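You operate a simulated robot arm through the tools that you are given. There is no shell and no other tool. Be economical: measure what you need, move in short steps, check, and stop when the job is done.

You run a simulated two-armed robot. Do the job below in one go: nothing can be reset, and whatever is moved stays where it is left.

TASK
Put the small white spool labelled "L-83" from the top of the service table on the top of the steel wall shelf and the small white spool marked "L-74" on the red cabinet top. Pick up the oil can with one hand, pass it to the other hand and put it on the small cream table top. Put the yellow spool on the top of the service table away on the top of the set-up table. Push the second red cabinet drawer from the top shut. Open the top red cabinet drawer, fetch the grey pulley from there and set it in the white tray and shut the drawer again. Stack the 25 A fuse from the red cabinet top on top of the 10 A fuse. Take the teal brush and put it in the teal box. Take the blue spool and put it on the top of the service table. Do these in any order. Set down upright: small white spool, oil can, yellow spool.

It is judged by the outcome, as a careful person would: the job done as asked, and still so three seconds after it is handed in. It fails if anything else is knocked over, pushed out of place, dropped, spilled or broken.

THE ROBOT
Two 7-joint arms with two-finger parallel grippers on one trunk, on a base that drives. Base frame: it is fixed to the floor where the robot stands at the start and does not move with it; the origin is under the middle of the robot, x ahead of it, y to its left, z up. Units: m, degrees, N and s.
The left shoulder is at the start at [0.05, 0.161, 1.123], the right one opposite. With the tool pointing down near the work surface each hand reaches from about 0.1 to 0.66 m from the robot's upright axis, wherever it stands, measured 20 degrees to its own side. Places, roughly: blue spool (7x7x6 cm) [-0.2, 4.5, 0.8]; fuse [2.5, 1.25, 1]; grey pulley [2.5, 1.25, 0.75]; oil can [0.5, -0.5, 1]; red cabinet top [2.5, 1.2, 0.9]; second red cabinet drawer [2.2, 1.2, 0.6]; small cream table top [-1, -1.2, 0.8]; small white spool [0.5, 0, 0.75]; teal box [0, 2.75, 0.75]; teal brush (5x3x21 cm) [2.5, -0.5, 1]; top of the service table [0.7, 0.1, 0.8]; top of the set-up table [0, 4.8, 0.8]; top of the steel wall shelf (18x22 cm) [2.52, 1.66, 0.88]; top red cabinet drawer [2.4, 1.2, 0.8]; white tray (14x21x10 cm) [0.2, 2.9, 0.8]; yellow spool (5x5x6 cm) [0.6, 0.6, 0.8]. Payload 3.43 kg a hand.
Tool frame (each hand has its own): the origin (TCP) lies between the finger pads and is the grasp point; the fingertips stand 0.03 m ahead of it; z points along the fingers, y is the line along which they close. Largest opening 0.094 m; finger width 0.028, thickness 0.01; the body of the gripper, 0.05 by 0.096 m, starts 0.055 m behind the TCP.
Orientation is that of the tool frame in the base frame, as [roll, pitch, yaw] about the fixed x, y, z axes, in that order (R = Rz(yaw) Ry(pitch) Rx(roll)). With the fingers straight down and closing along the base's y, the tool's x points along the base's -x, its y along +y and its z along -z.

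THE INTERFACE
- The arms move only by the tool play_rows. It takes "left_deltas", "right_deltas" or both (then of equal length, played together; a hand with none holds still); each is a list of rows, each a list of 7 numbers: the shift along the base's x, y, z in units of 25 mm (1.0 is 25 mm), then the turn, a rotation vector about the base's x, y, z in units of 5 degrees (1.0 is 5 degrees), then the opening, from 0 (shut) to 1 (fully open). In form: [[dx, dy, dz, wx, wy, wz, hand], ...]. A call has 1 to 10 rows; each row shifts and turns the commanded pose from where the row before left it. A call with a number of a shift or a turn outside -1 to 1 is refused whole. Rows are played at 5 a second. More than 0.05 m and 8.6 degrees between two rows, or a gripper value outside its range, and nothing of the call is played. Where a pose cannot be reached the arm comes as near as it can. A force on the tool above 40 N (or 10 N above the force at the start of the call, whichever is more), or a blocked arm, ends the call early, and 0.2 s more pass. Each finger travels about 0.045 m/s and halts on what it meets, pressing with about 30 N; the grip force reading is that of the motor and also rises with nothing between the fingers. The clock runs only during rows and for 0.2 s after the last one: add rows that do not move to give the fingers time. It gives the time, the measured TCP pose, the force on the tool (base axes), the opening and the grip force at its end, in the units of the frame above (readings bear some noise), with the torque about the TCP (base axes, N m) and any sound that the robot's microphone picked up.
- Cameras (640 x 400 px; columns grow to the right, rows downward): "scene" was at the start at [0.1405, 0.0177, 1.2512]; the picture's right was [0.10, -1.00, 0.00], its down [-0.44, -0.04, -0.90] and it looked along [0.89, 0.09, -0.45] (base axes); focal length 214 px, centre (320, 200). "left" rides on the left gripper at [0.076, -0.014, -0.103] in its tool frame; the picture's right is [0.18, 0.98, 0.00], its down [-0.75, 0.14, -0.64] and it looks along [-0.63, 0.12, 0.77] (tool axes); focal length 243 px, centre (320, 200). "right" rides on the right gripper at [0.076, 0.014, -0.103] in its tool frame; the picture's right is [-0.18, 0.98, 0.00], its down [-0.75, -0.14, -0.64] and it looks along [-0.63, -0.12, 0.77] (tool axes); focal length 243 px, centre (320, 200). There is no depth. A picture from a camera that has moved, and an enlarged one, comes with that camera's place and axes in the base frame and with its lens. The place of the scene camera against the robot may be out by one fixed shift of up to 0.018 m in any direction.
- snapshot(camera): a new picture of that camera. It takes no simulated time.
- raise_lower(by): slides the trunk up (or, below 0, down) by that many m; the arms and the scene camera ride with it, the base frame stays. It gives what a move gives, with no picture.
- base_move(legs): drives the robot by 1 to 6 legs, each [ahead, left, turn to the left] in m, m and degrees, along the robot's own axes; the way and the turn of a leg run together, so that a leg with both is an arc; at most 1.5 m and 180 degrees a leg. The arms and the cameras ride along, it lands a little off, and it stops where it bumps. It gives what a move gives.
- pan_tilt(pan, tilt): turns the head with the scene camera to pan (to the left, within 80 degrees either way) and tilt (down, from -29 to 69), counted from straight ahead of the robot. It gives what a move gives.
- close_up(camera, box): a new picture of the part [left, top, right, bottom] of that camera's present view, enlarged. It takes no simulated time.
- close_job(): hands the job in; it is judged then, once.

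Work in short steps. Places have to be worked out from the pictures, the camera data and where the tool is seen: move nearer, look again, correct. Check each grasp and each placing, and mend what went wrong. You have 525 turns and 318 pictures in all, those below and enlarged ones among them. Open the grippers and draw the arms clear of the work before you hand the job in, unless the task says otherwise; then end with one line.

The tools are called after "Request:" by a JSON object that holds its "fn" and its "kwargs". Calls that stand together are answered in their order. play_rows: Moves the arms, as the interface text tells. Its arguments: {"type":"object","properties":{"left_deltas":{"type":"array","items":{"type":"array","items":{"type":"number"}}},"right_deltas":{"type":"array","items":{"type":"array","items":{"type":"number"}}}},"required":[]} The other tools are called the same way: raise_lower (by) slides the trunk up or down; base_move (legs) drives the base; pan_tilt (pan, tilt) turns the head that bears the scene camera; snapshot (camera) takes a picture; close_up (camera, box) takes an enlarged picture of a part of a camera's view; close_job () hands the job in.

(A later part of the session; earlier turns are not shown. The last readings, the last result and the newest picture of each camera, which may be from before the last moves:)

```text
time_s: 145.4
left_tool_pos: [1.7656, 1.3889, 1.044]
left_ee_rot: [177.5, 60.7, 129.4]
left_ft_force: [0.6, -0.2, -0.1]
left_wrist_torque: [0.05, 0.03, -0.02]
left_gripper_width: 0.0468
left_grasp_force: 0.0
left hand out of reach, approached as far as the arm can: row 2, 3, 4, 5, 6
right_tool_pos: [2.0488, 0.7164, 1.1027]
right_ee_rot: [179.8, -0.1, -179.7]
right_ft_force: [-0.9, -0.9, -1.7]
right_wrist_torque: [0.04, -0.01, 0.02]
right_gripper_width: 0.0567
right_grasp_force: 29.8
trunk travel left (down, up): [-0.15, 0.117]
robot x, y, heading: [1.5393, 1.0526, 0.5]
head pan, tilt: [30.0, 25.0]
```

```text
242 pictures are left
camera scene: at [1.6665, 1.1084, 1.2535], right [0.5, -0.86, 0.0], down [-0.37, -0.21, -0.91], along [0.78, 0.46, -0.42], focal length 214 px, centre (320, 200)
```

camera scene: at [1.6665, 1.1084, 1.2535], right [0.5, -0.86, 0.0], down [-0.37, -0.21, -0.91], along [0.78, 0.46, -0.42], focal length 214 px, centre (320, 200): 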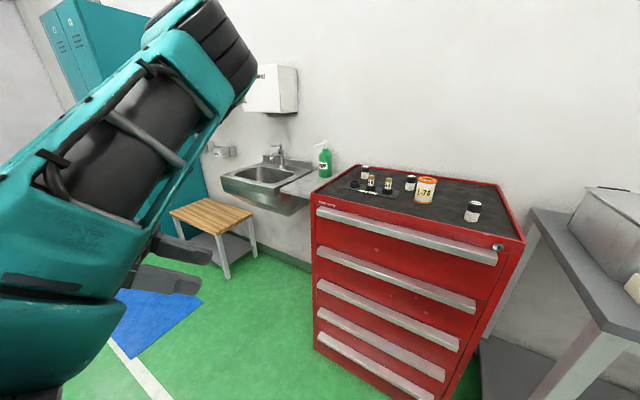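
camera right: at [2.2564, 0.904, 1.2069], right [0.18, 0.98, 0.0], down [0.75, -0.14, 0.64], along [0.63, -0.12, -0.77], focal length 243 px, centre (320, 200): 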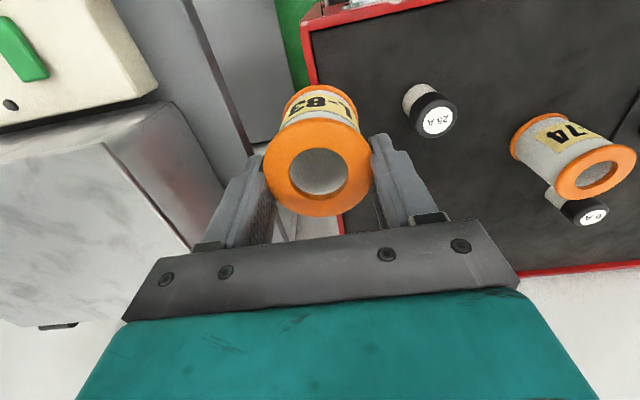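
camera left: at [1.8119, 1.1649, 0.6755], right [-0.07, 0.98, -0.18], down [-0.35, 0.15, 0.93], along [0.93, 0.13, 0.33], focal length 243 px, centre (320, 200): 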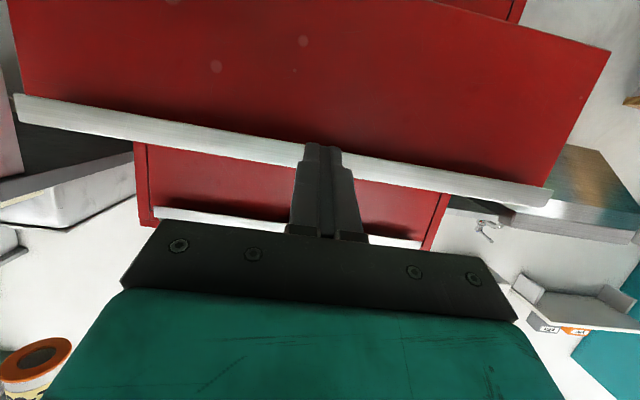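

The limit folded it forward again. New plan: stretch the whole arm straight out to the left with fingers along the arm, then roll about the arm axis (shared by shoulder/forearm/wrist rolls) to turn the elbow. First swing the fingers to the left.

Request:
{"fn": "play_rows", "kwargs": {"left_deltas": [[0, 0.8, 0.2, 0, 0, 1, 0.5], [0, 0.8, 0.2, 0, 0, 1, 0.5], [0, 0.8, 0.2, 0, 0, 1, 0.5], [0, 0.8, 0.2, 0, 0, 1, 0.5], [0, 0.8, 0.2, 0, 0, 1, 0.5], [0, 0.8, 0.2, 0, 0, 1, 0.5], [0, 0.8, 0.2, 0, 0, 1, 0.5], [0, 0.8, 0.2, 0, 0, 1, 0.5], [0, 0.8, 0.2, 0, 0, 1, 0.5], [0, 0.8, 0.2, 0, 0, 1, 0.5]]}}

Request:
{"fn": "play_rows", "kwargs": {"left_deltas": [[0, 0.8, 0.2, 0, 0, 1, 0.5], [0, 0.8, 0.2, 0, 0, 1, 0.5], [0, 0.8, 0.2, 0, 0, 1, 0.5], [0, 0.8, 0, 0, 0, 1, 0.5], [0, 0.8, 0, 0, 0, 1, 0.5], [0, 0.8, 0, 0, 0, 1, 0.5], [0, 0.8, 0, 0, 0, 1, 0.5], [0, 0.8, 0, 0, 0, 1, 0.5], [0, 0.8, 0, 0, 0, 1, 0.5], [0, 0.8, 0, 0, 0, 1, 0.5]]}}

Request:
{"fn": "pan_tilt", "kwargs": {"pan": 65, "tilt": 20}}

Request:
{"fn": "snapshot", "kwargs": {"camera": "scene"}}

```text
time_s: 147.6
left_tool_pos: [1.6625, 1.4914, 1.0047]
left_ee_rot: [177.4, 60.8, 176.7]
left_ft_force: [-0.1, -0.5, 0.0]
left_wrist_torque: [0.01, 0.01, -0.02]
left_gripper_width: 0.047
left_grasp_force: 0.2
left hand out of reach, approached as far as the arm can: row 1, 2, 3, 4, 5, 6, 7, 8, 9, 10
right_tool_pos: [2.0498, 0.7165, 1.1025]
right_ee_rot: [179.9, -0.1, -179.8]
right_ft_force: [0.0, -0.7, -0.9]
right_wrist_torque: [0.0, 0.0, -0.02]
right_gripper_width: 0.057
right_grasp_force: 29.2
trunk travel left (down, up): [-0.15, 0.117]
robot x, y, heading: [1.537, 1.0507, 0.2]
head pan, tilt: [30.0, 25.0]
```

```text
time_s: 149.8
left_tool_pos: [1.5333, 1.5165, 0.9494]
left_ee_rot: [174.1, 60.0, -142.4]
left_ft_force: [0.1, -0.7, -0.2]
left_wrist_torque: [0.0, -0.06, 0.0]
left_gripper_width: 0.0471
left_grasp_force: 0.0
left hand out of reach, approached as far as the arm can: row 1, 2, 3, 4, 5, 6, 7, 8, 9, 10
right_tool_pos: [2.0479, 0.7155, 1.1028]
right_ee_rot: [179.8, 0.0, -179.8]
right_ft_force: [-0.8, 0.2, -1.5]
right_wrist_torque: [0.0, 0.0, 0.02]
right_gripper_width: 0.0568
right_grasp_force: 29.8
trunk travel left (down, up): [-0.15, 0.117]
robot x, y, heading: [1.5364, 1.0518, 0.3]
head pan, tilt: [30.0, 25.0]
```

```text
time_s: 150.8
left_tool_pos: [1.534, 1.5159, 0.9489]
left_ee_rot: [174.2, 59.9, -142.4]
left_ft_force: [0.0, -0.1, 0.2]
left_wrist_torque: [0.02, -0.01, 0.02]
left_gripper_width: 0.047
left_grasp_force: 0.0
right_tool_pos: [2.0498, 0.7158, 1.1033]
right_ee_rot: [179.9, -0.1, -179.8]
right_ft_force: [-0.3, 0.0, -1.4]
right_wrist_torque: [-0.01, 0.01, -0.03]
right_gripper_width: 0.0569
right_grasp_force: 30.2
trunk travel left (down, up): [-0.15, 0.117]
robot x, y, heading: [1.5387, 1.0518, 0.4]
head pan, tilt: [65.0, 20.0]
```

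```text
241 pictures are left
camera scene: at [1.6258, 1.1466, 1.2616], right [0.91, -0.42, 0.0], down [-0.14, -0.31, -0.94], along [0.39, 0.85, -0.34], focal length 214 px, centre (320, 200)
```

scene: 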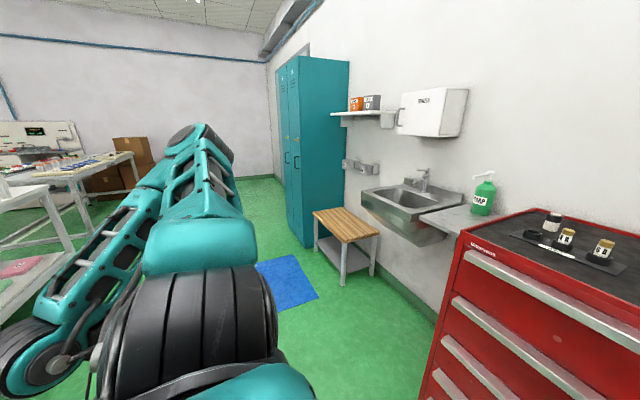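

Interesting: the elbow is now out to the left with the forearm folded back. Turn the fingers down here, then lead the hand forward.

Request:
{"fn": "play_rows", "kwargs": {"left_deltas": [[0, 0, 0, -0.7, 0.7, 0, 0.5], [0, 0, 0, -0.7, 0.7, 0, 0.5], [0, 0, 0, -0.7, 0.7, 0, 0.5], [0, 0, 0, -0.7, 0.7, 0, 0.5], [0, 0, 0, -0.7, 0.7, 0, 0.5], [0, 0, 0, -0.7, 0.7, 0, 0.5], [0, 0, 0, -0.7, 0.7, 0, 0.5], [0, 0, 0, -0.7, 0.7, 0, 0.5], [0, 0, 0, -0.7, 0.7, 0, 0.5], [0, 0, 0, -0.7, 0.7, 0, 0.5]]}}

Request:
{"fn": "snapshot", "kwargs": {"camera": "scene"}}

```text
time_s: 153.0
left_tool_pos: [1.4315, 1.418, 0.9378]
left_ee_rot: [179.9, 18.6, -139.3]
left_ft_force: [-2.8, -1.0, 3.8]
left_wrist_torque: [-0.08, -0.1, -0.03]
left_gripper_width: 0.0472
left_grasp_force: 0.1
left hand out of reach, approached as far as the arm can: row 1, 2, 3, 4, 5, 6, 7, 8, 9, 10
right_tool_pos: [2.0486, 0.7167, 1.1031]
right_ee_rot: [179.8, -0.1, -179.8]
right_ft_force: [0.7, -0.5, -1.6]
right_wrist_torque: [-0.02, -0.02, 0.01]
right_gripper_width: 0.0571
right_grasp_force: 29.6
trunk travel left (down, up): [-0.15, 0.117]
robot x, y, heading: [1.5423, 1.0521, 0.6]
head pan, tilt: [65.0, 20.0]
```

```text
240 pictures are left
camera scene: at [1.6257, 1.1467, 1.2617], right [0.91, -0.42, 0.0], down [-0.14, -0.31, -0.94], along [0.39, 0.85, -0.34], focal length 214 px, centre (320, 200)
```

scene: 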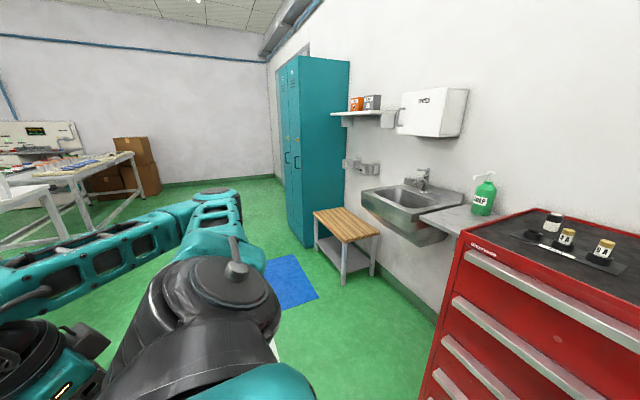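

Next: extend the arm straight out left, fingers pointing left.

Request:
{"fn": "play_rows", "kwargs": {"left_deltas": [[0.2, 1, 0.2, 1, 0, 0, 0.5], [0.2, 1, 0.2, 1, 0, 0, 0.5], [0.2, 1, 0.2, 1, 0, 0, 0.5], [0.2, 1, 0.2, 1, 0, 0, 0.5], [0.2, 1, 0.2, 1, 0, 0, 0.5], [0.2, 1, 0.2, 1, 0, 0, 0.5], [0.2, 1, 0.2, 1, 0, 0, 0.5], [0.2, 1, 0.2, 1, 0, 0, 0.5], [0.2, 1, 0.2, 1, 0, 0, 0.5], [0.2, 1, 0.2, 1, 0, 0, 0.5]]}}

Request:
{"fn": "play_rows", "kwargs": {"left_deltas": [[0.2, 1, 0, 1, 0, 0, 0.5], [0.2, 1, 0, 1, 0, 0, 0.5], [0.2, 1, 0, 1, 0, 0, 0.5], [0.2, 1, 0, 1, 0, 0, 0.5], [0, 1, 0, 1, 0, 0, 0.5], [0, 1, 0, 0, 0, 0, 0.5], [0, 1, 0, 0, 0, 0, 0.5], [0, 1, 0, 0, 0, 0, 0.5], [0, 1, 0, 0, 0, 0, 0.5], [0, 1, 0, 0, 0, 0, 0.5]]}}

Request:
{"fn": "snapshot", "kwargs": {"camera": "scene"}}

```text
time_s: 155.2
left_tool_pos: [1.4579, 1.6264, 0.9885]
left_ee_rot: [133.2, 38.7, -163.9]
left_ft_force: [0.4, 0.2, -0.3]
left_wrist_torque: [0.0, -0.02, -0.02]
left_gripper_width: 0.0472
left_grasp_force: 0.0
left hand out of reach, approached as far as the arm can: row 1, 2, 3
right_tool_pos: [2.0494, 0.716, 1.1036]
right_ee_rot: [179.9, -0.1, -179.8]
right_ft_force: [-0.1, 0.7, -1.7]
right_wrist_torque: [0.01, 0.0, -0.03]
right_gripper_width: 0.0568
right_grasp_force: 29.9
trunk travel left (down, up): [-0.15, 0.117]
robot x, y, heading: [1.536, 1.0548, 0.3]
head pan, tilt: [65.0, 20.0]
```

```text
time_s: 157.4
left_tool_pos: [1.4778, 1.8784, 0.9862]
left_ee_rot: [100.7, 41.3, 174.9]
left_ft_force: [-0.4, -0.6, 0.4]
left_wrist_torque: [-0.02, 0.0, -0.02]
left_gripper_width: 0.0466
left_grasp_force: 0.0
right_tool_pos: [2.0491, 0.7168, 1.1035]
right_ee_rot: [179.9, 0.0, -179.8]
right_ft_force: [0.2, -0.7, -1.6]
right_wrist_torque: [0.01, 0.01, -0.02]
right_gripper_width: 0.0571
right_grasp_force: 30.3
trunk travel left (down, up): [-0.15, 0.117]
robot x, y, heading: [1.536, 1.0558, 0.4]
head pan, tilt: [65.0, 20.0]
```

```text
239 pictures are left
camera scene: at [1.6257, 1.1468, 1.2616], right [0.91, -0.42, 0.0], down [-0.14, -0.31, -0.94], along [0.39, 0.85, -0.34], focal length 214 px, centre (320, 200)
```

scene: 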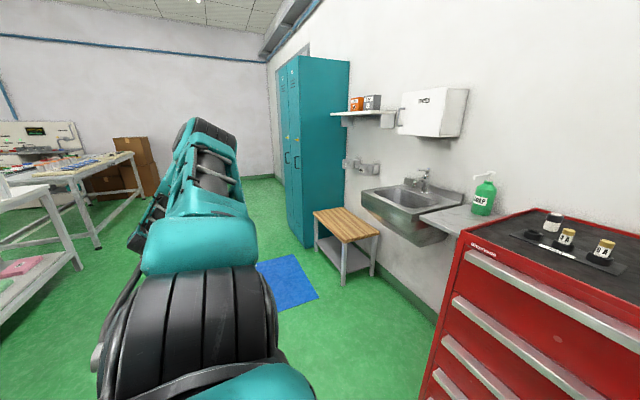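

Request:
{"fn": "play_rows", "kwargs": {"left_deltas": [[0.5, 1, 0.3, 0, 0, 0, 0.5], [0.5, 1, 0.3, 0, 0, 0, 0.5], [0.5, 1, 0.3, 0, 0, 0, 0.5], [0.5, 1, 0.3, 0, 0, 0, 0.5], [0.5, 1, 0.3, 0, 0, 0, 0.5], [0.5, 1, 0.3, 0, 0, 0, 0.5], [0.5, 1, 0.3, 0, 0, 0, 0.5], [0.5, 1, 0.3, 0, 0, 0, 0.5], [0, 1, 0, 0, 0, 0, 0.5], [0, 1, 0, 0, 0, 0, 0.5]]}}

Request:
{"fn": "play_rows", "kwargs": {"left_deltas": [[0, 1, 0, 0, -1, 0, 0.5], [0, 0, 0, 0, -1, 0, 0.5], [0, 0, 0, 0, -1, 0, 0.5], [0, 0, 0, 0, -1, 0, 0.5], [0, 0, 0, 0, -1, 0, 0.5], [0, 0, 0, 0, -1, 0, 0.5], [0, 0, 0, 0, -1, 0, 0.5], [0, 0, 0, 0, -1, 0, 0.5], [0, 0, 0, 0, -1, 0, 0.5], [0, 0, 0, 0, -1, 0, 0.5]]}}

Request:
{"fn": "snapshot", "kwargs": {"camera": "scene"}}

```text
time_s: 159.6
left_tool_pos: [1.628, 2.0467, 1.0286]
left_ee_rot: [100.6, 41.3, 175.0]
left_ft_force: [0.6, -0.1, -0.1]
left_wrist_torque: [0.02, 0.02, 0.0]
left_gripper_width: 0.047
left_grasp_force: 0.1
left hand out of reach, approached as far as the arm can: row 3, 4, 5, 6, 7, 8, 9, 10
right_tool_pos: [2.0492, 0.716, 1.1029]
right_ee_rot: [179.8, -0.2, -179.8]
right_ft_force: [0.4, 0.0, -0.7]
right_wrist_torque: [-0.02, 0.03, -0.03]
right_gripper_width: 0.0568
right_grasp_force: 30.0
trunk travel left (down, up): [-0.15, 0.117]
robot x, y, heading: [1.5373, 1.0525, 0.6]
head pan, tilt: [65.0, 20.0]
```

```text
time_s: 161.8
left_tool_pos: [1.6745, 1.9519, 0.972]
left_ee_rot: [84.0, 77.1, 159.5]
left_ft_force: [0.2, -0.4, 0.4]
left_wrist_torque: [0.01, 0.0, 0.0]
left_gripper_width: 0.0469
left_grasp_force: 0.0
left hand out of reach, approached as far as the arm can: row 1, 2, 3, 4, 6, 7, 8, 9, 10
right_tool_pos: [2.0485, 0.7162, 1.1026]
right_ee_rot: [179.9, -0.1, -179.9]
right_ft_force: [-0.9, 0.5, -1.3]
right_wrist_torque: [-0.03, 0.01, 0.01]
right_gripper_width: 0.0567
right_grasp_force: 30.3
trunk travel left (down, up): [-0.15, 0.117]
robot x, y, heading: [1.539, 1.0499, 0.4]
head pan, tilt: [65.0, 20.0]
```

```text
238 pictures are left
camera scene: at [1.6257, 1.1466, 1.2616], right [0.91, -0.42, 0.0], down [-0.14, -0.31, -0.94], along [0.39, 0.85, -0.34], focal length 214 px, centre (320, 200)
```

scene: 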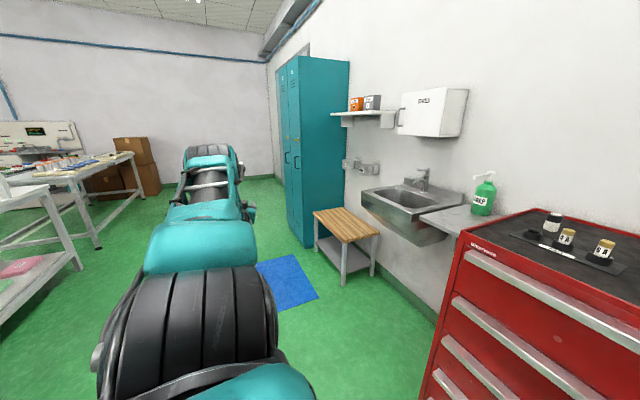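

Elbow seems to be rotating. Continue the roll.

Request:
{"fn": "play_rows", "kwargs": {"left_deltas": [[0, 0, 0, 0, -1, 0, 0.5], [0, 0, 0, 0, -1, 0, 0.5], [0, 0, 0, 0, -1, 0, 0.5], [0, 0, 0, 0, -1, 0, 0.5], [0, 0, 0, 0, -1, 0, 0.5], [0, 0, 0, 0, -1, 0, 0.5], [0, 0, 0, 0, -1, 0, 0.5], [0, 0, 0, 0, -1, 0, 0.5], [0, 0, 0, 0, -1, 0, 0.5], [0, 0, 0, 0, -1, 0, 0.5]]}}

Request:
{"fn": "snapshot", "kwargs": {"camera": "scene"}}

```text
time_s: 164.0
left_tool_pos: [1.7173, 1.9012, 0.9655]
left_ee_rot: [10.4, 85.5, 86.4]
left_ft_force: [0.1, 0.4, 0.8]
left_wrist_torque: [0.01, 0.01, 0.04]
left_gripper_width: 0.047
left_grasp_force: 0.0
left hand out of reach, approached as far as the arm can: row 1, 2, 3, 4, 5, 6, 7, 8, 9, 10
right_tool_pos: [2.0489, 0.7154, 1.1045]
right_ee_rot: [179.9, -0.1, -179.8]
right_ft_force: [0.3, -1.1, -0.9]
right_wrist_torque: [0.02, -0.02, 0.0]
right_gripper_width: 0.0566
right_grasp_force: 29.9
trunk travel left (down, up): [-0.15, 0.117]
robot x, y, heading: [1.5343, 1.0534, 0.3]
head pan, tilt: [65.0, 20.0]
```

```text
237 pictures are left
camera scene: at [1.6257, 1.1466, 1.2616], right [0.91, -0.42, 0.0], down [-0.14, -0.31, -0.94], along [0.39, 0.85, -0.34], focal length 214 px, centre (320, 200)
```

scene: 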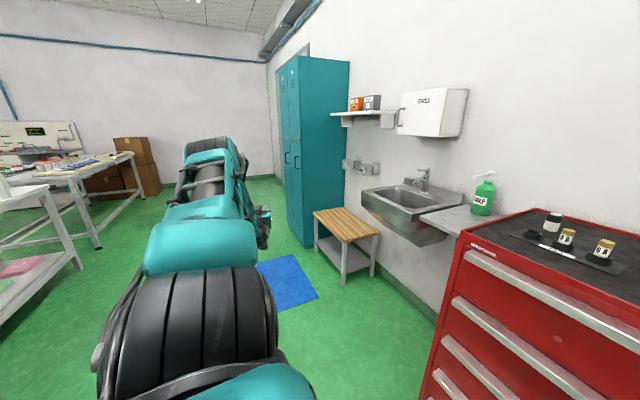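

The hand is now in front of the elbow (elbow out/back). Bring the hand forward-inward while turning the fingers down.

Request:
{"fn": "play_rows", "kwargs": {"left_deltas": [[0.8, -0.6, 0.3, -1, 0, 0, 0.5], [0.8, -0.6, 0.3, -1, 0, 0, 0.5], [0.8, -0.6, 0.3, -1, 0, 0, 0.5], [0.8, -0.6, 0.3, -1, 0, 0, 0.5], [0.8, -0.6, 0.3, -1, 0, 0, 0.5], [0.8, -0.6, 0.3, -1, 0, 0, 0.5], [0.8, -0.6, 0.3, -1, 0, 0, 0.5], [0.8, -0.6, 0.3, -1, 0, 0, 0.5], [0.8, -0.6, 0, -1, 0, 0, 0.5], [0.8, -0.6, 0, -1, 0, 0, 0.5]]}}

Request:
{"fn": "pan_tilt", "kwargs": {"pan": 40, "tilt": 25}}

Request:
{"fn": "snapshot", "kwargs": {"camera": "scene"}}

```text
time_s: 166.2
left_tool_pos: [1.9084, 1.7579, 1.0253]
left_ee_rot: [-166.3, 46.5, -89.8]
left_ft_force: [0.2, 0.3, 0.4]
left_wrist_torque: [0.01, 0.02, 0.01]
left_gripper_width: 0.0468
left_grasp_force: 0.0
left hand out of reach, approached as far as the arm can: row 10
right_tool_pos: [2.0486, 0.7158, 1.1042]
right_ee_rot: [179.9, -0.1, -179.9]
right_ft_force: [-0.8, 0.1, -0.3]
right_wrist_torque: [0.01, -0.05, 0.0]
right_gripper_width: 0.057
right_grasp_force: 29.9
trunk travel left (down, up): [-0.15, 0.117]
robot x, y, heading: [1.5356, 1.0508, 0.6]
head pan, tilt: [65.0, 20.0]
```

```text
time_s: 167.1
left_tool_pos: [1.9065, 1.7581, 1.0248]
left_ee_rot: [-166.4, 46.3, -89.6]
left_ft_force: [0.0, 0.1, 0.6]
left_wrist_torque: [-0.02, 0.03, -0.03]
left_gripper_width: 0.0467
left_grasp_force: 0.0
right_tool_pos: [2.0491, 0.7158, 1.104]
right_ee_rot: [-180.0, 0.0, -179.8]
right_ft_force: [0.5, 0.0, -1.7]
right_wrist_torque: [0.06, -0.02, -0.01]
right_gripper_width: 0.0567
right_grasp_force: 29.7
trunk travel left (down, up): [-0.15, 0.117]
robot x, y, heading: [1.536, 1.0551, 0.3]
head pan, tilt: [40.0, 25.0]
```

```text
236 pictures are left
camera scene: at [1.657, 1.1217, 1.2535], right [0.65, -0.76, 0.0], down [-0.32, -0.27, -0.91], along [0.69, 0.59, -0.42], focal length 214 px, centre (320, 200)
```

scene: 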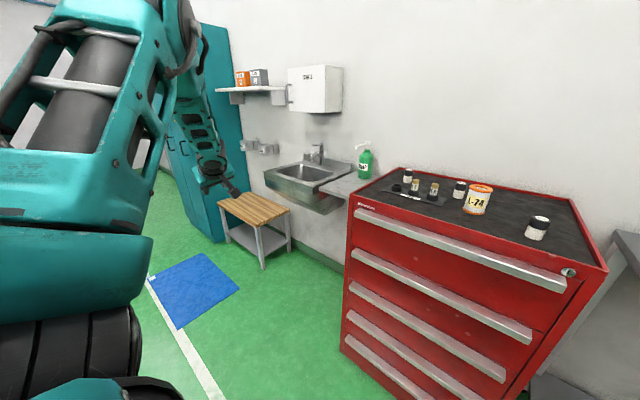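

Request:
{"fn": "play_rows", "kwargs": {"left_deltas": [[0.2, -0.8, 0, -1, 0, 0, 0.5], [0.2, -0.8, 0, -1, 0, 0, 0.5], [0.2, -0.8, 0, -1, 0, 0, 0.5], [0.2, -0.8, 0, -1, 0, 0, 0.5], [0.2, -0.8, 0, -1, 0, 0, 0.5], [0.2, -0.8, 0, -1, 0, 0, 0.5], [0.2, -0.8, 0, -1, 0, 0, 0.5], [0, -0.8, 0, -1, 0, 0, 0.5], [0, -0.8, 0, -0.7, 0, 0, 0.5], [0, -0.8, 0, 0, 0, 0, 0.5]]}}

Request:
{"fn": "snapshot", "kwargs": {"camera": "scene"}}

```text
time_s: 169.3
left_tool_pos: [1.9118, 1.567, 1.0242]
left_ee_rot: [-166.1, 1.0, -89.7]
left_ft_force: [0.1, -0.4, -0.6]
left_wrist_torque: [0.03, -0.04, 0.0]
left_gripper_width: 0.047
left_grasp_force: 0.1
left hand out of reach, approached as far as the arm can: row 7, 8, 9, 10
right_tool_pos: [2.0492, 0.716, 1.1032]
right_ee_rot: [179.9, -0.1, -179.8]
right_ft_force: [0.3, 0.6, -1.6]
right_wrist_torque: [-0.02, 0.0, 0.02]
right_gripper_width: 0.0567
right_grasp_force: 30.3
trunk travel left (down, up): [-0.15, 0.117]
robot x, y, heading: [1.5375, 1.0547, 0.4]
head pan, tilt: [40.0, 25.0]
```

```text
235 pictures are left
camera scene: at [1.6571, 1.1213, 1.2536], right [0.65, -0.76, 0.0], down [-0.32, -0.27, -0.91], along [0.69, 0.59, -0.42], focal length 214 px, centre (320, 200)
```

scene: 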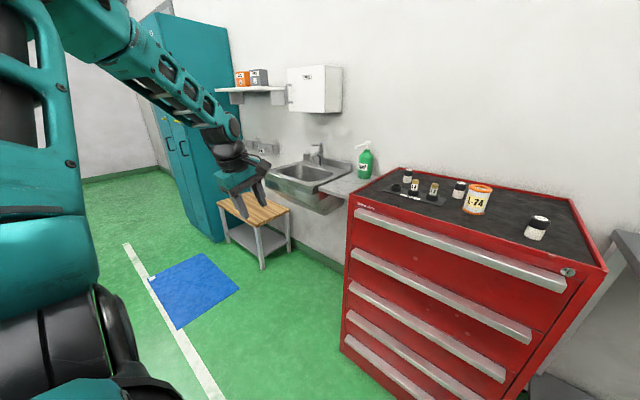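

Now the forearm comes from up-left, as at the start. Level the tool, yaw back by −90°, moving a bit right and forward.

Request:
{"fn": "play_rows", "kwargs": {"left_deltas": [[0.4, 0, 0, 0, 0.9, 0, 0.5], [0.4, 0, 0, 0, 0.9, 0, 0.5], [0.4, 0, 0, 0, 0.9, 0, 0.5], [0.4, -0.5, 0, 0, 0, -1, 0.5], [0.4, -0.5, 0, 0, 0, -1, 0.5], [0, -0.5, 0, 0, 0, -1, 0.5], [0, -0.5, 0, 0, 0, -1, 0.5], [0, -0.5, 0, 0, 0, -1, 0.5], [0, -0.5, 0, 0, 0, -1, 0.5], [0, 0, 0, 0, 0, -1, 0.5]]}}

Request:
{"fn": "snapshot", "kwargs": {"camera": "scene"}}

```text
time_s: 171.5
left_tool_pos: [1.867, 1.5255, 1.0231]
left_ee_rot: [-179.8, 1.1, -125.2]
left_ft_force: [0.6, -0.2, 0.7]
left_wrist_torque: [-0.02, 0.03, 0.02]
left_gripper_width: 0.047
left_grasp_force: 0.0
left hand out of reach, approached as far as the arm can: row 1, 2, 3, 4, 5, 6, 7, 8, 9
right_tool_pos: [2.0493, 0.7154, 1.1033]
right_ee_rot: [180.0, -0.1, -179.8]
right_ft_force: [-0.1, -0.6, -1.7]
right_wrist_torque: [-0.01, 0.01, 0.02]
right_gripper_width: 0.0569
right_grasp_force: 29.9
trunk travel left (down, up): [-0.15, 0.117]
robot x, y, heading: [1.5392, 1.0531, 0.1]
head pan, tilt: [40.0, 25.0]
```

```text
234 pictures are left
camera scene: at [1.6571, 1.1217, 1.2535], right [0.65, -0.76, 0.0], down [-0.32, -0.27, -0.91], along [0.69, 0.59, -0.42], focal length 214 px, centre (320, 200)
```

scene: 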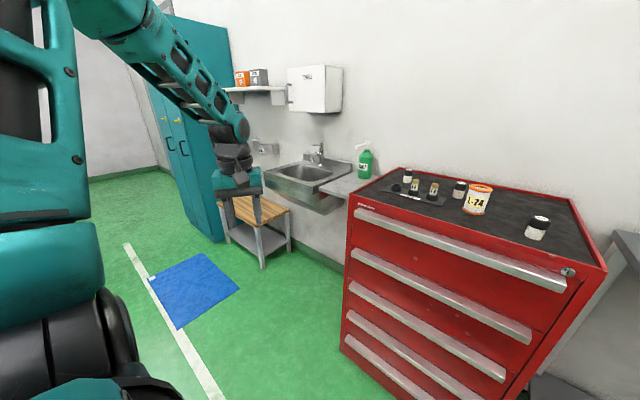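

Request:
{"fn": "play_rows", "kwargs": {"left_deltas": [[0, -0.5, -0.5, 0, 0, -1, 0.5], [0, -0.5, -0.5, 0, 0, -1, 0.5], [0, -0.5, -0.5, 0, 0, -1, 0.5], [0, -0.5, -0.5, 0, 0, -1, 0.5], [0, -0.5, -0.5, 0, 0, -1, 0.5], [0, -0.5, -0.5, 0, 0, -1, 0.5], [0, -0.5, -0.5, 0, 0, -1, 0.5], [0, -0.5, -0.5, 0, 0, -1, 0.5], [0, 0, 0, 0, 0, -1, 0.5], [0, 0, 0, 0, 0, -1, 0.5]]}}

Request:
{"fn": "snapshot", "kwargs": {"camera": "scene"}}

```text
time_s: 173.7
left_tool_pos: [1.8169, 1.4626, 0.9265]
left_ee_rot: [-179.6, 1.0, -175.0]
left_ft_force: [0.0, 0.1, 0.2]
left_wrist_torque: [0.02, 0.03, -0.04]
left_gripper_width: 0.0469
left_grasp_force: 0.2
left hand out of reach, approached as far as the arm can: row 1, 2, 3, 4, 5, 6, 7, 8
right_tool_pos: [2.0492, 0.7154, 1.1036]
right_ee_rot: [179.9, -0.1, -179.8]
right_ft_force: [0.4, 0.0, -2.2]
right_wrist_torque: [-0.03, 0.03, 0.0]
right_gripper_width: 0.0568
right_grasp_force: 30.2
trunk travel left (down, up): [-0.15, 0.117]
robot x, y, heading: [1.5342, 1.0517, 0.4]
head pan, tilt: [40.0, 25.0]
```

```text
233 pictures are left
camera scene: at [1.6571, 1.1216, 1.2535], right [0.65, -0.76, 0.0], down [-0.32, -0.27, -0.91], along [0.69, 0.59, -0.42], focal length 214 px, centre (320, 200)
```

scene: 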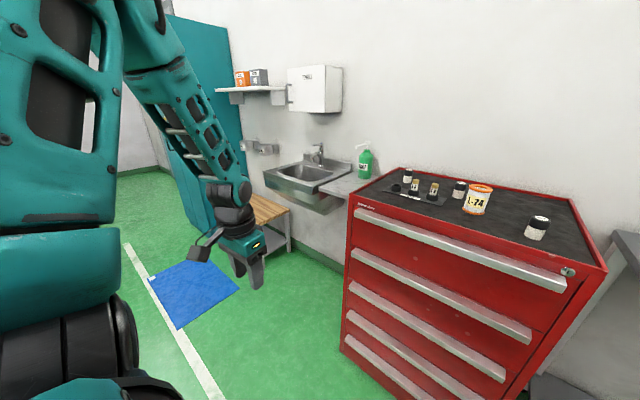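

I suspect a shoulder limit holds the elbow up now. Move the hand out left and down to swing the upper arm down, then look.

Request:
{"fn": "play_rows", "kwargs": {"left_deltas": [[0, 1, -0.3, 0, 0, 0, 0.5], [0, 1, -0.3, 0, 0, 0, 0.5], [0, 1, -0.3, 0, 0, 0, 0.5], [0, 1, -0.3, 0, 0, 0, 0.5], [0, 1, -0.3, 0, 0, 0, 0.5], [0, 1, -0.3, 0, 0, 0, 0.5], [0, 1, -0.3, 0, 0, 0, 0.5], [0, 1, -0.3, 0, 0, 0, 0.5], [0, 1, -0.3, 0, 0, 0, 0.5], [0, 1, -0.3, 0, 0, 0, 0.5]]}}

Request:
{"fn": "pan_tilt", "kwargs": {"pan": 60, "tilt": 30}}

Request:
{"fn": "snapshot", "kwargs": {"camera": "scene"}}

```text
time_s: 175.9
left_tool_pos: [1.8183, 1.7084, 0.8518]
left_ee_rot: [-179.6, 1.0, -174.9]
left_ft_force: [0.0, 0.6, -0.3]
left_wrist_torque: [0.03, 0.0, 0.0]
left_gripper_width: 0.0473
left_grasp_force: 0.1
right_tool_pos: [2.0482, 0.7163, 1.1027]
right_ee_rot: [179.9, -0.1, -179.9]
right_ft_force: [-0.2, 0.4, -1.2]
right_wrist_torque: [0.02, -0.03, -0.01]
right_gripper_width: 0.0567
right_grasp_force: 30.4
trunk travel left (down, up): [-0.15, 0.117]
robot x, y, heading: [1.5387, 1.0534, 0.5]
head pan, tilt: [40.0, 25.0]
```

```text
time_s: 176.7
left_tool_pos: [1.8195, 1.7098, 0.8535]
left_ee_rot: [-179.5, 1.1, -175.0]
left_ft_force: [0.3, 0.2, 0.6]
left_wrist_torque: [0.01, -0.01, -0.02]
left_gripper_width: 0.047
left_grasp_force: 0.0
right_tool_pos: [2.0489, 0.7158, 1.1041]
right_ee_rot: [179.9, -0.1, -179.7]
right_ft_force: [0.4, 0.3, -0.9]
right_wrist_torque: [0.0, 0.03, 0.02]
right_gripper_width: 0.0563
right_grasp_force: 29.7
trunk travel left (down, up): [-0.15, 0.117]
robot x, y, heading: [1.5358, 1.0494, 0.4]
head pan, tilt: [60.0, 30.0]
```

```text
232 pictures are left
camera scene: at [1.6317, 1.1405, 1.2456], right [0.87, -0.5, 0.0], down [-0.25, -0.43, -0.87], along [0.43, 0.75, -0.5], focal length 214 px, centre (320, 200)
```

scene: 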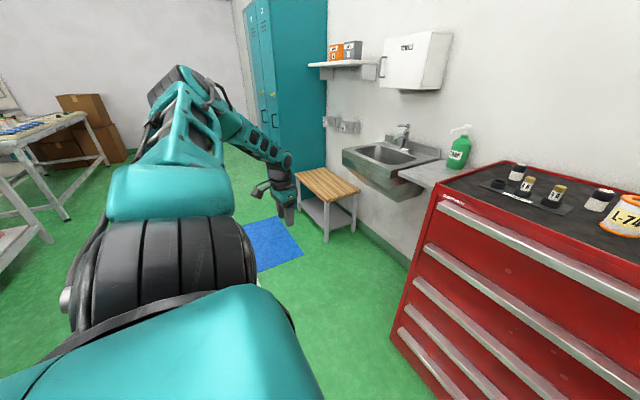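

Elbow out-left with the forearm forward: good. Bring the hand forward and right at this height.

Request:
{"fn": "play_rows", "kwargs": {"left_deltas": [[0.8, -0.4, 0.2, 0, 0, 0, 0.5], [0.8, -0.4, 0.2, 0, 0, 0, 0.5], [0.8, -0.4, 0.2, 0, 0, 0, 0.5], [0.8, -0.4, 0.2, 0, 0, 0, 0.5], [0.8, -0.6, 0.2, 0, 0, 0, 0.5], [0.8, -0.6, 0.2, 0, 0, 0, 0.5], [0.5, -1, 0.2, 0, 0, 0, 0.5], [0.5, -1, 0.2, 0, 0, 0, 0.5], [0, -1, 0.2, 0, 0, 0, 0.5], [0, -1, 0.2, 0, 0, 0, 0.5]]}}

Request:
{"fn": "pan_tilt", "kwargs": {"pan": 40, "tilt": 25}}

Request:
{"fn": "snapshot", "kwargs": {"camera": "scene"}}

```text
time_s: 178.9
left_tool_pos: [1.8666, 1.543, 0.9361]
left_ee_rot: [-179.5, 1.0, -174.9]
left_ft_force: [0.1, -0.1, 0.0]
left_wrist_torque: [-0.03, -0.02, 0.01]
left_gripper_width: 0.0472
left_grasp_force: 0.0
left hand out of reach, approached as far as the arm can: row 1, 2, 3, 4, 5, 6, 7, 8, 9, 10
right_tool_pos: [2.0487, 0.7157, 1.1046]
right_ee_rot: [179.9, -0.1, -179.8]
right_ft_force: [0.1, 1.7, -1.8]
right_wrist_torque: [0.04, 0.0, 0.0]
right_gripper_width: 0.0567
right_grasp_force: 30.1
trunk travel left (down, up): [-0.15, 0.117]
robot x, y, heading: [1.5369, 1.052, 0.1]
head pan, tilt: [60.0, 30.0]
```

```text
time_s: 179.7
left_tool_pos: [1.8683, 1.5443, 0.9372]
left_ee_rot: [-179.6, 1.0, -174.9]
left_ft_force: [0.7, 0.0, -0.3]
left_wrist_torque: [0.02, 0.01, 0.01]
left_gripper_width: 0.047
left_grasp_force: 0.1
right_tool_pos: [2.0482, 0.7162, 1.1027]
right_ee_rot: [179.8, -0.1, -179.8]
right_ft_force: [0.5, 0.0, -1.3]
right_wrist_torque: [0.01, 0.02, 0.0]
right_gripper_width: 0.0568
right_grasp_force: 29.9
trunk travel left (down, up): [-0.15, 0.117]
robot x, y, heading: [1.5345, 1.0526, 0.2]
head pan, tilt: [40.0, 25.0]
```

```text
231 pictures are left
camera scene: at [1.657, 1.1217, 1.2535], right [0.65, -0.76, 0.0], down [-0.32, -0.27, -0.91], along [0.69, 0.59, -0.42], focal length 214 px, centre (320, 200)
```

scene: 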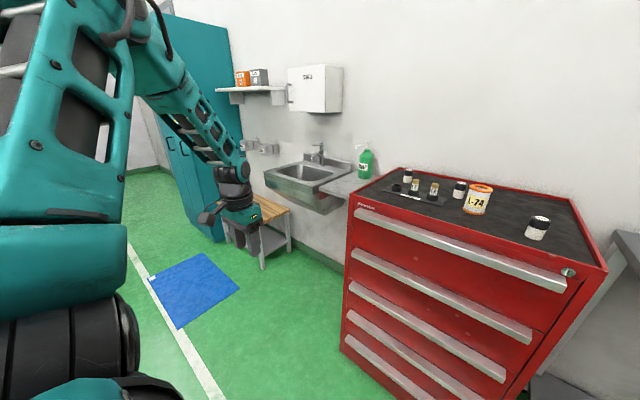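

The forearm-roll joint seems wound to its limit. I unwind it by rotating the hand about y the long way (down→forward→up→back→down), with the hand out to the left front.

Request:
{"fn": "play_rows", "kwargs": {"left_deltas": [[0.3, 0.8, 0.3, 0, -1, 0, 0.5], [0.3, 0.8, 0.3, 0, -1, 0, 0.5], [0.3, 0.8, 0.3, 0, -1, 0, 0.5], [0.3, 0.8, 0.3, 0, -1, 0, 0.5], [0.3, 0.8, 0.3, 0, -1, 0, 0.5], [0.3, 0.8, 0.3, 0, -1, 0, 0.5], [0.3, 0.8, 0.3, 0, -1, 0, 0.5], [0, 0.8, 0.3, 0, -1, 0, 0.5], [0, 0, 0, 0, -1, 0, 0.5], [0, 0, 0, 0, -1, 0, 0.5]]}}

Request:
{"fn": "play_rows", "kwargs": {"left_deltas": [[0, 0, 0, 0, -1, 0, 0.5], [0, 0, 0, 0, -1, 0, 0.5], [0, 0, 0, 0, -1, 0, 0.5], [0, 0, 0, 0, -1, 0, 0.5], [0, 0, 0, 0, -1, 0, 0.5], [0, 0, 0, 0, -1, 0, 0.5], [0, 0, 0, 0, -1, 0, 0.5], [0, 0, 0, 0, -1, 0, 0.5], [0, 0, 0, 0, -1, 0, 0.5], [0, 0, 0, 0, -1, 0, 0.5]]}}

Request:
{"fn": "snapshot", "kwargs": {"camera": "scene"}}

```text
time_s: 181.9
left_tool_pos: [1.9467, 1.6897, 0.9543]
left_ee_rot: [-176.5, 32.8, -173.9]
left_ft_force: [0.3, 0.1, 0.0]
left_wrist_torque: [0.01, 0.01, 0.0]
left_gripper_width: 0.0471
left_grasp_force: 0.1
left hand out of reach, approached as far as the arm can: row 4, 5, 6, 7, 8, 9, 10
right_tool_pos: [2.0485, 0.7169, 1.1023]
right_ee_rot: [179.9, -0.1, -179.9]
right_ft_force: [-0.2, -0.5, -1.1]
right_wrist_torque: [0.03, 0.01, -0.01]
right_gripper_width: 0.0566
right_grasp_force: 29.7
trunk travel left (down, up): [-0.15, 0.117]
robot x, y, heading: [1.5397, 1.0552, 0.3]
head pan, tilt: [40.0, 25.0]
```

```text
time_s: 184.1
left_tool_pos: [1.9445, 1.6888, 0.9542]
left_ee_rot: [-176.4, 32.8, -173.8]
left_ft_force: [-0.5, -0.2, -0.1]
left_wrist_torque: [0.0, 0.0, 0.0]
left_gripper_width: 0.047
left_grasp_force: 0.1
left hand out of reach, approached as far as the arm can: row 1, 2, 3, 4, 5, 6, 7, 8, 9, 10
right_tool_pos: [2.0479, 0.7158, 1.1043]
right_ee_rot: [179.9, -0.1, -179.7]
right_ft_force: [-1.2, -1.2, -1.7]
right_wrist_torque: [-0.04, -0.01, 0.0]
right_gripper_width: 0.0567
right_grasp_force: 29.8
trunk travel left (down, up): [-0.15, 0.117]
robot x, y, heading: [1.5381, 1.0519, 0.5]
head pan, tilt: [40.0, 25.0]
```

```text
230 pictures are left
camera scene: at [1.6571, 1.1216, 1.2535], right [0.65, -0.76, 0.0], down [-0.32, -0.27, -0.91], along [0.69, 0.59, -0.42], focal length 214 px, centre (320, 200)
```

scene: 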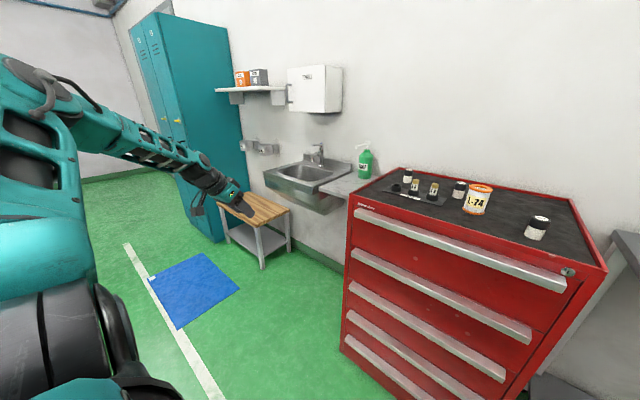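

I've spent enough on this; the left arm can work in an elbow-up pose. Bring its hand to a compact fingers-down pose and carry on mostly with the right arm.

Request:
{"fn": "play_rows", "kwargs": {"left_deltas": [[-0.5, -0.3, 0, 0, 1, 0, 0.5], [-0.5, -0.5, 0, 0, 1, 0, 0.5], [-0.5, -0.5, 0.3, 0, 1, 0, 0.5], [-0.5, -1, 0.3, 0, 1, 0, 0.5], [-0.5, -1, 0.3, 0, 1, 0, 0.5], [0, -1, 0.3, 0, 1, 0, 0.5], [0, -1, 0.3, 0, 0.6, 0, 0.5], [0, -1, 0.3, 0, 0, 0, 0.5], [0, -1, 0.3, 0, 0, 0, 0.5], [0, -1, 0.3, 0, 0, 0, 0.5]]}}

Request:
{"fn": "snapshot", "kwargs": {"camera": "scene"}}

```text
time_s: 186.3
left_tool_pos: [1.8468, 1.497, 1.0055]
left_ee_rot: [-179.8, 0.0, -174.8]
left_ft_force: [-0.3, 0.3, 0.0]
left_wrist_torque: [0.01, 0.01, -0.05]
left_gripper_width: 0.0472
left_grasp_force: 0.0
left hand out of reach, approached as far as the arm can: row 8, 9, 10
right_tool_pos: [2.0483, 0.7162, 1.1039]
right_ee_rot: [179.9, -0.2, -179.8]
right_ft_force: [-0.6, 0.1, -1.1]
right_wrist_torque: [-0.03, 0.0, 0.0]
right_gripper_width: 0.0568
right_grasp_force: 30.6
trunk travel left (down, up): [-0.15, 0.117]
robot x, y, heading: [1.5353, 1.0511, 0.2]
head pan, tilt: [40.0, 25.0]
```

```text
229 pictures are left
camera scene: at [1.657, 1.1214, 1.2536], right [0.65, -0.76, 0.0], down [-0.32, -0.27, -0.91], along [0.69, 0.59, -0.42], focal length 214 px, centre (320, 200)
```

scene: 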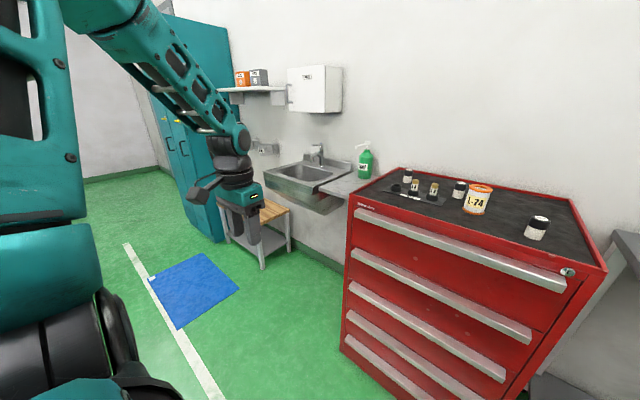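

One quick test: raise the hand, since the starting pose had the wrist high.

Request:
{"fn": "play_rows", "kwargs": {"left_deltas": [[0, 0, 1, 0, 0, 0, 0.5], [0, 0, 1, 0, 0, 0, 0.5], [0, 0, 1, 0, 0, 0, 0.5], [0, 0, 1, 0, 0, 0, 0.5], [0.5, 0, 1, 0, 0, 0, 0.5], [0.5, -0.5, 1, 0, 0, 0, 0.5], [0.5, -0.5, 0, 0, 0, 0, 0.5], [0.5, -0.5, 0, 0, 0, 0, 0.5], [0.5, -0.5, 0, 0, 0, 0, 0.5], [0.5, -0.5, 0, 0, 0, 0, 0.5]]}}

Request:
{"fn": "snapshot", "kwargs": {"camera": "scene"}}

```text
time_s: 188.5
left_tool_pos: [1.8732, 1.5454, 1.0561]
left_ee_rot: [-179.9, 0.1, -174.8]
left_ft_force: [0.0, -0.1, 0.2]
left_wrist_torque: [0.01, 0.0, 0.02]
left_gripper_width: 0.0472
left_grasp_force: 0.0
left hand out of reach, approached as far as the arm can: row 1, 2, 3, 4, 5, 6, 7, 8, 9, 10
right_tool_pos: [2.0496, 0.7166, 1.1045]
right_ee_rot: [179.9, -0.1, -179.7]
right_ft_force: [0.1, 0.3, -1.8]
right_wrist_torque: [-0.05, 0.01, 0.02]
right_gripper_width: 0.0567
right_grasp_force: 29.6
trunk travel left (down, up): [-0.15, 0.117]
robot x, y, heading: [1.5394, 1.0505, 0.2]
head pan, tilt: [40.0, 25.0]
```

```text
228 pictures are left
camera scene: at [1.6571, 1.1216, 1.2535], right [0.65, -0.76, 0.0], down [-0.32, -0.27, -0.91], along [0.69, 0.59, -0.42], focal length 214 px, centre (320, 200)
```

scene: 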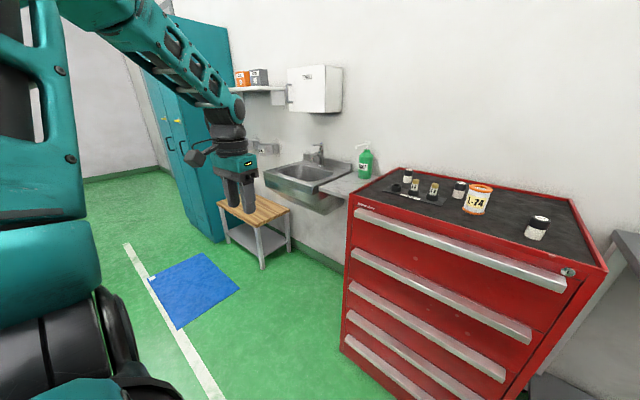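

The wrist behaves like a joint allowed only ~35° past straight: it's bent the wrong way. Fix: bend it through straight to the other side, then precess 180° about the forearm, then down. Start: retract slightly, pitch fingers forward and up.

Request:
{"fn": "play_rows", "kwargs": {"left_deltas": [[-0.8, 0, -0.8, 0, 0, 0, 0.5], [-0.8, 0, -0.8, 0, 0, 0, 0.5], [-0.8, 0, -0.8, 0, -1, 0, 0.5], [0, 0, 0, 0, -1, 0, 0.5], [0, 0, 0, 0, -1, 0, 0.5], [0, 0, 0, 0, -1, 0, 0.5], [0, 0, 0, 0, -1, 0, 0.5], [0, 0, 0, 0, -1, 0, 0.5], [0, 0, 0, 0, -1, 0, 0.5], [0, 0, 0, 0, -1, 0, 0.5]]}}

Request:
{"fn": "play_rows", "kwargs": {"left_deltas": [[0, 0, 0, 0, -1, 0, 0.5], [0, 0, 0, 0, -1, 0, 0.5], [0, 0, 0, 0, -1, 0, 0.5], [0, 0, 0, 0, -1, 0, 0.5], [0, 0, 0, 0, -1, 0, 0.5], [0, 0, 0, 0, -1, 0, 0.5], [0, 0, 0, 0, -1, 0, 0.5], [0, 0, 0, 0, -1, 0, 0.5], [0, 0, 0, 0, -1, 0, 0.5], [0, 0, 0, 0, -1, 0, 0.5]]}}

Request:
{"fn": "snapshot", "kwargs": {"camera": "scene"}}

```text
time_s: 190.7
left_tool_pos: [1.9036, 1.5379, 0.9157]
left_ee_rot: [-175.4, 39.9, -173.2]
left_ft_force: [-0.5, -0.6, -0.1]
left_wrist_torque: [0.03, 0.01, 0.01]
left_gripper_width: 0.0471
left_grasp_force: 0.1
left hand out of reach, approached as far as the arm can: row 1, 3, 4, 5, 6, 7, 8, 9
right_tool_pos: [2.0485, 0.716, 1.1026]
right_ee_rot: [179.9, -0.1, -179.8]
right_ft_force: [0.6, 0.1, -1.6]
right_wrist_torque: [-0.03, -0.01, 0.02]
right_gripper_width: 0.057
right_grasp_force: 30.0
trunk travel left (down, up): [-0.15, 0.117]
robot x, y, heading: [1.5388, 1.0521, 0.2]
head pan, tilt: [40.0, 25.0]
```

```text
time_s: 192.9
left_tool_pos: [1.9039, 1.538, 0.9174]
left_ee_rot: [-88.8, 84.9, -89.0]
left_ft_force: [-0.5, 0.0, -0.6]
left_wrist_torque: [0.02, 0.02, -0.02]
left_gripper_width: 0.0469
left_grasp_force: 0.0
right_tool_pos: [2.0492, 0.7153, 1.1033]
right_ee_rot: [179.9, -0.1, -179.8]
right_ft_force: [-0.1, -0.1, -1.7]
right_wrist_torque: [-0.01, 0.01, -0.01]
right_gripper_width: 0.0568
right_grasp_force: 30.1
trunk travel left (down, up): [-0.15, 0.117]
robot x, y, heading: [1.5361, 1.0572, 0.3]
head pan, tilt: [40.0, 25.0]
```

```text
227 pictures are left
camera scene: at [1.657, 1.1218, 1.2535], right [0.65, -0.76, 0.0], down [-0.32, -0.27, -0.91], along [0.69, 0.59, -0.42], focal length 214 px, centre (320, 200)
```

scene: 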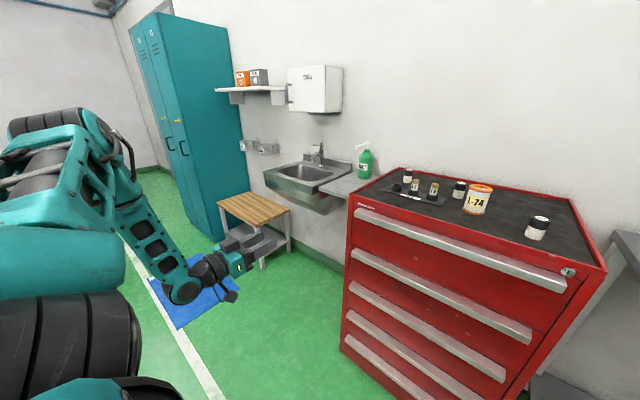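

Now the wrist is bent the right way: forearm down, fingers forward. Precess about the vertical forearm: fingers forward→left→back, with the TCP circling the wrist.

Request:
{"fn": "play_rows", "kwargs": {"left_deltas": [[-0.05, 0.7, 0, 0, 0, 1, 0.5], [-0.1, 0.7, 0, 0, 0, 1, 0.5], [-0.2, 0.7, 0, 0, 0, 1, 0.5], [-0.25, 0.65, 0, 0, 0, 1, 0.5], [-0.3, 0.65, 0, 0, 0, 1, 0.5], [-0.35, 0.6, 0, 0, 0, 1, 0.5], [-0.4, 0.6, 0, 0, 0, 1, 0.5], [-0.4, 0.55, 0, 0, 0, 1, 0.5], [-0.45, 0.5, 0, 0, 0, 1, 0.5], [-0.5, 0.5, 0, 0, 0, 1, 0.5]]}}

Request:
{"fn": "play_rows", "kwargs": {"left_deltas": [[-0.55, 0.4, 0, 0, 0, 1, 0.5], [-0.6, 0.35, 0, 0, 0, 1, 0.5], [-0.6, 0.3, 0, 0, 0, 1, 0.5], [-0.65, 0.25, 0, 0, 0, 1, 0.5], [-0.65, 0.2, 0, 0, 0, 1, 0.5], [-0.7, 0.1, 0, 0, 0, 1, 0.5], [-0.7, 0.05, 0, 0, 0, 1, 0.5], [-0.7, 0, 0, 0, 0, 1, 0.5], [-0.7, -0.05, 0, 0, 0, 1, 0.5], [-0.7, -0.1, 0, 0, 0, 1, 0.5]]}}

Request:
{"fn": "snapshot", "kwargs": {"camera": "scene"}}

```text
time_s: 195.1
left_tool_pos: [1.8272, 1.6919, 0.9137]
left_ee_rot: [-90.2, 84.9, -40.3]
left_ft_force: [-0.3, -0.5, -0.3]
left_wrist_torque: [0.01, 0.0, -0.01]
left_gripper_width: 0.0469
left_grasp_force: 0.0
right_tool_pos: [2.0477, 0.7154, 1.1025]
right_ee_rot: [180.0, -0.2, -179.8]
right_ft_force: [-0.4, 0.4, -1.9]
right_wrist_torque: [0.0, 0.01, 0.0]
right_gripper_width: 0.0567
right_grasp_force: 30.1
trunk travel left (down, up): [-0.15, 0.117]
robot x, y, heading: [1.5375, 1.0555, 0.2]
head pan, tilt: [40.0, 25.0]
```

```text
time_s: 197.3
left_tool_pos: [1.6996, 1.7002, 0.8078]
left_ee_rot: [-62.1, 84.3, 20.6]
left_ft_force: [-0.5, -1.0, 0.3]
left_wrist_torque: [0.02, 0.02, -0.02]
left_gripper_width: 0.0469
left_grasp_force: 0.1
left hand out of reach, approached as far as the arm can: row 4, 5, 6, 7, 8, 9, 10
right_tool_pos: [2.0484, 0.7166, 1.1034]
right_ee_rot: [179.9, -0.1, -179.8]
right_ft_force: [-0.6, 0.6, -1.5]
right_wrist_torque: [0.0, -0.02, 0.0]
right_gripper_width: 0.057
right_grasp_force: 30.2
trunk travel left (down, up): [-0.15, 0.117]
robot x, y, heading: [1.5351, 1.0526, 0.5]
head pan, tilt: [40.0, 25.0]
```

```text
226 pictures are left
camera scene: at [1.6567, 1.1217, 1.2536], right [0.65, -0.76, 0.0], down [-0.32, -0.27, -0.91], along [0.69, 0.59, -0.42], focal length 214 px, centre (320, 200)
```

scene: 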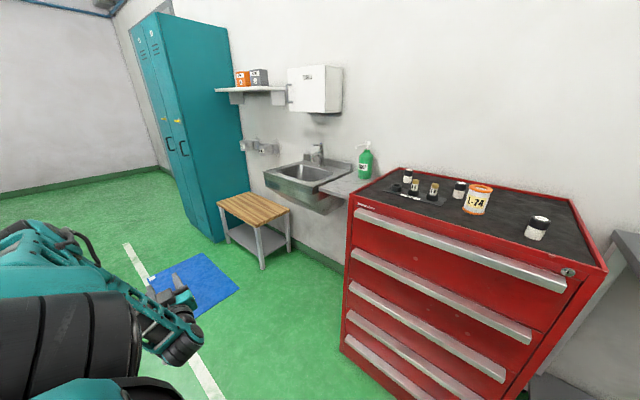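

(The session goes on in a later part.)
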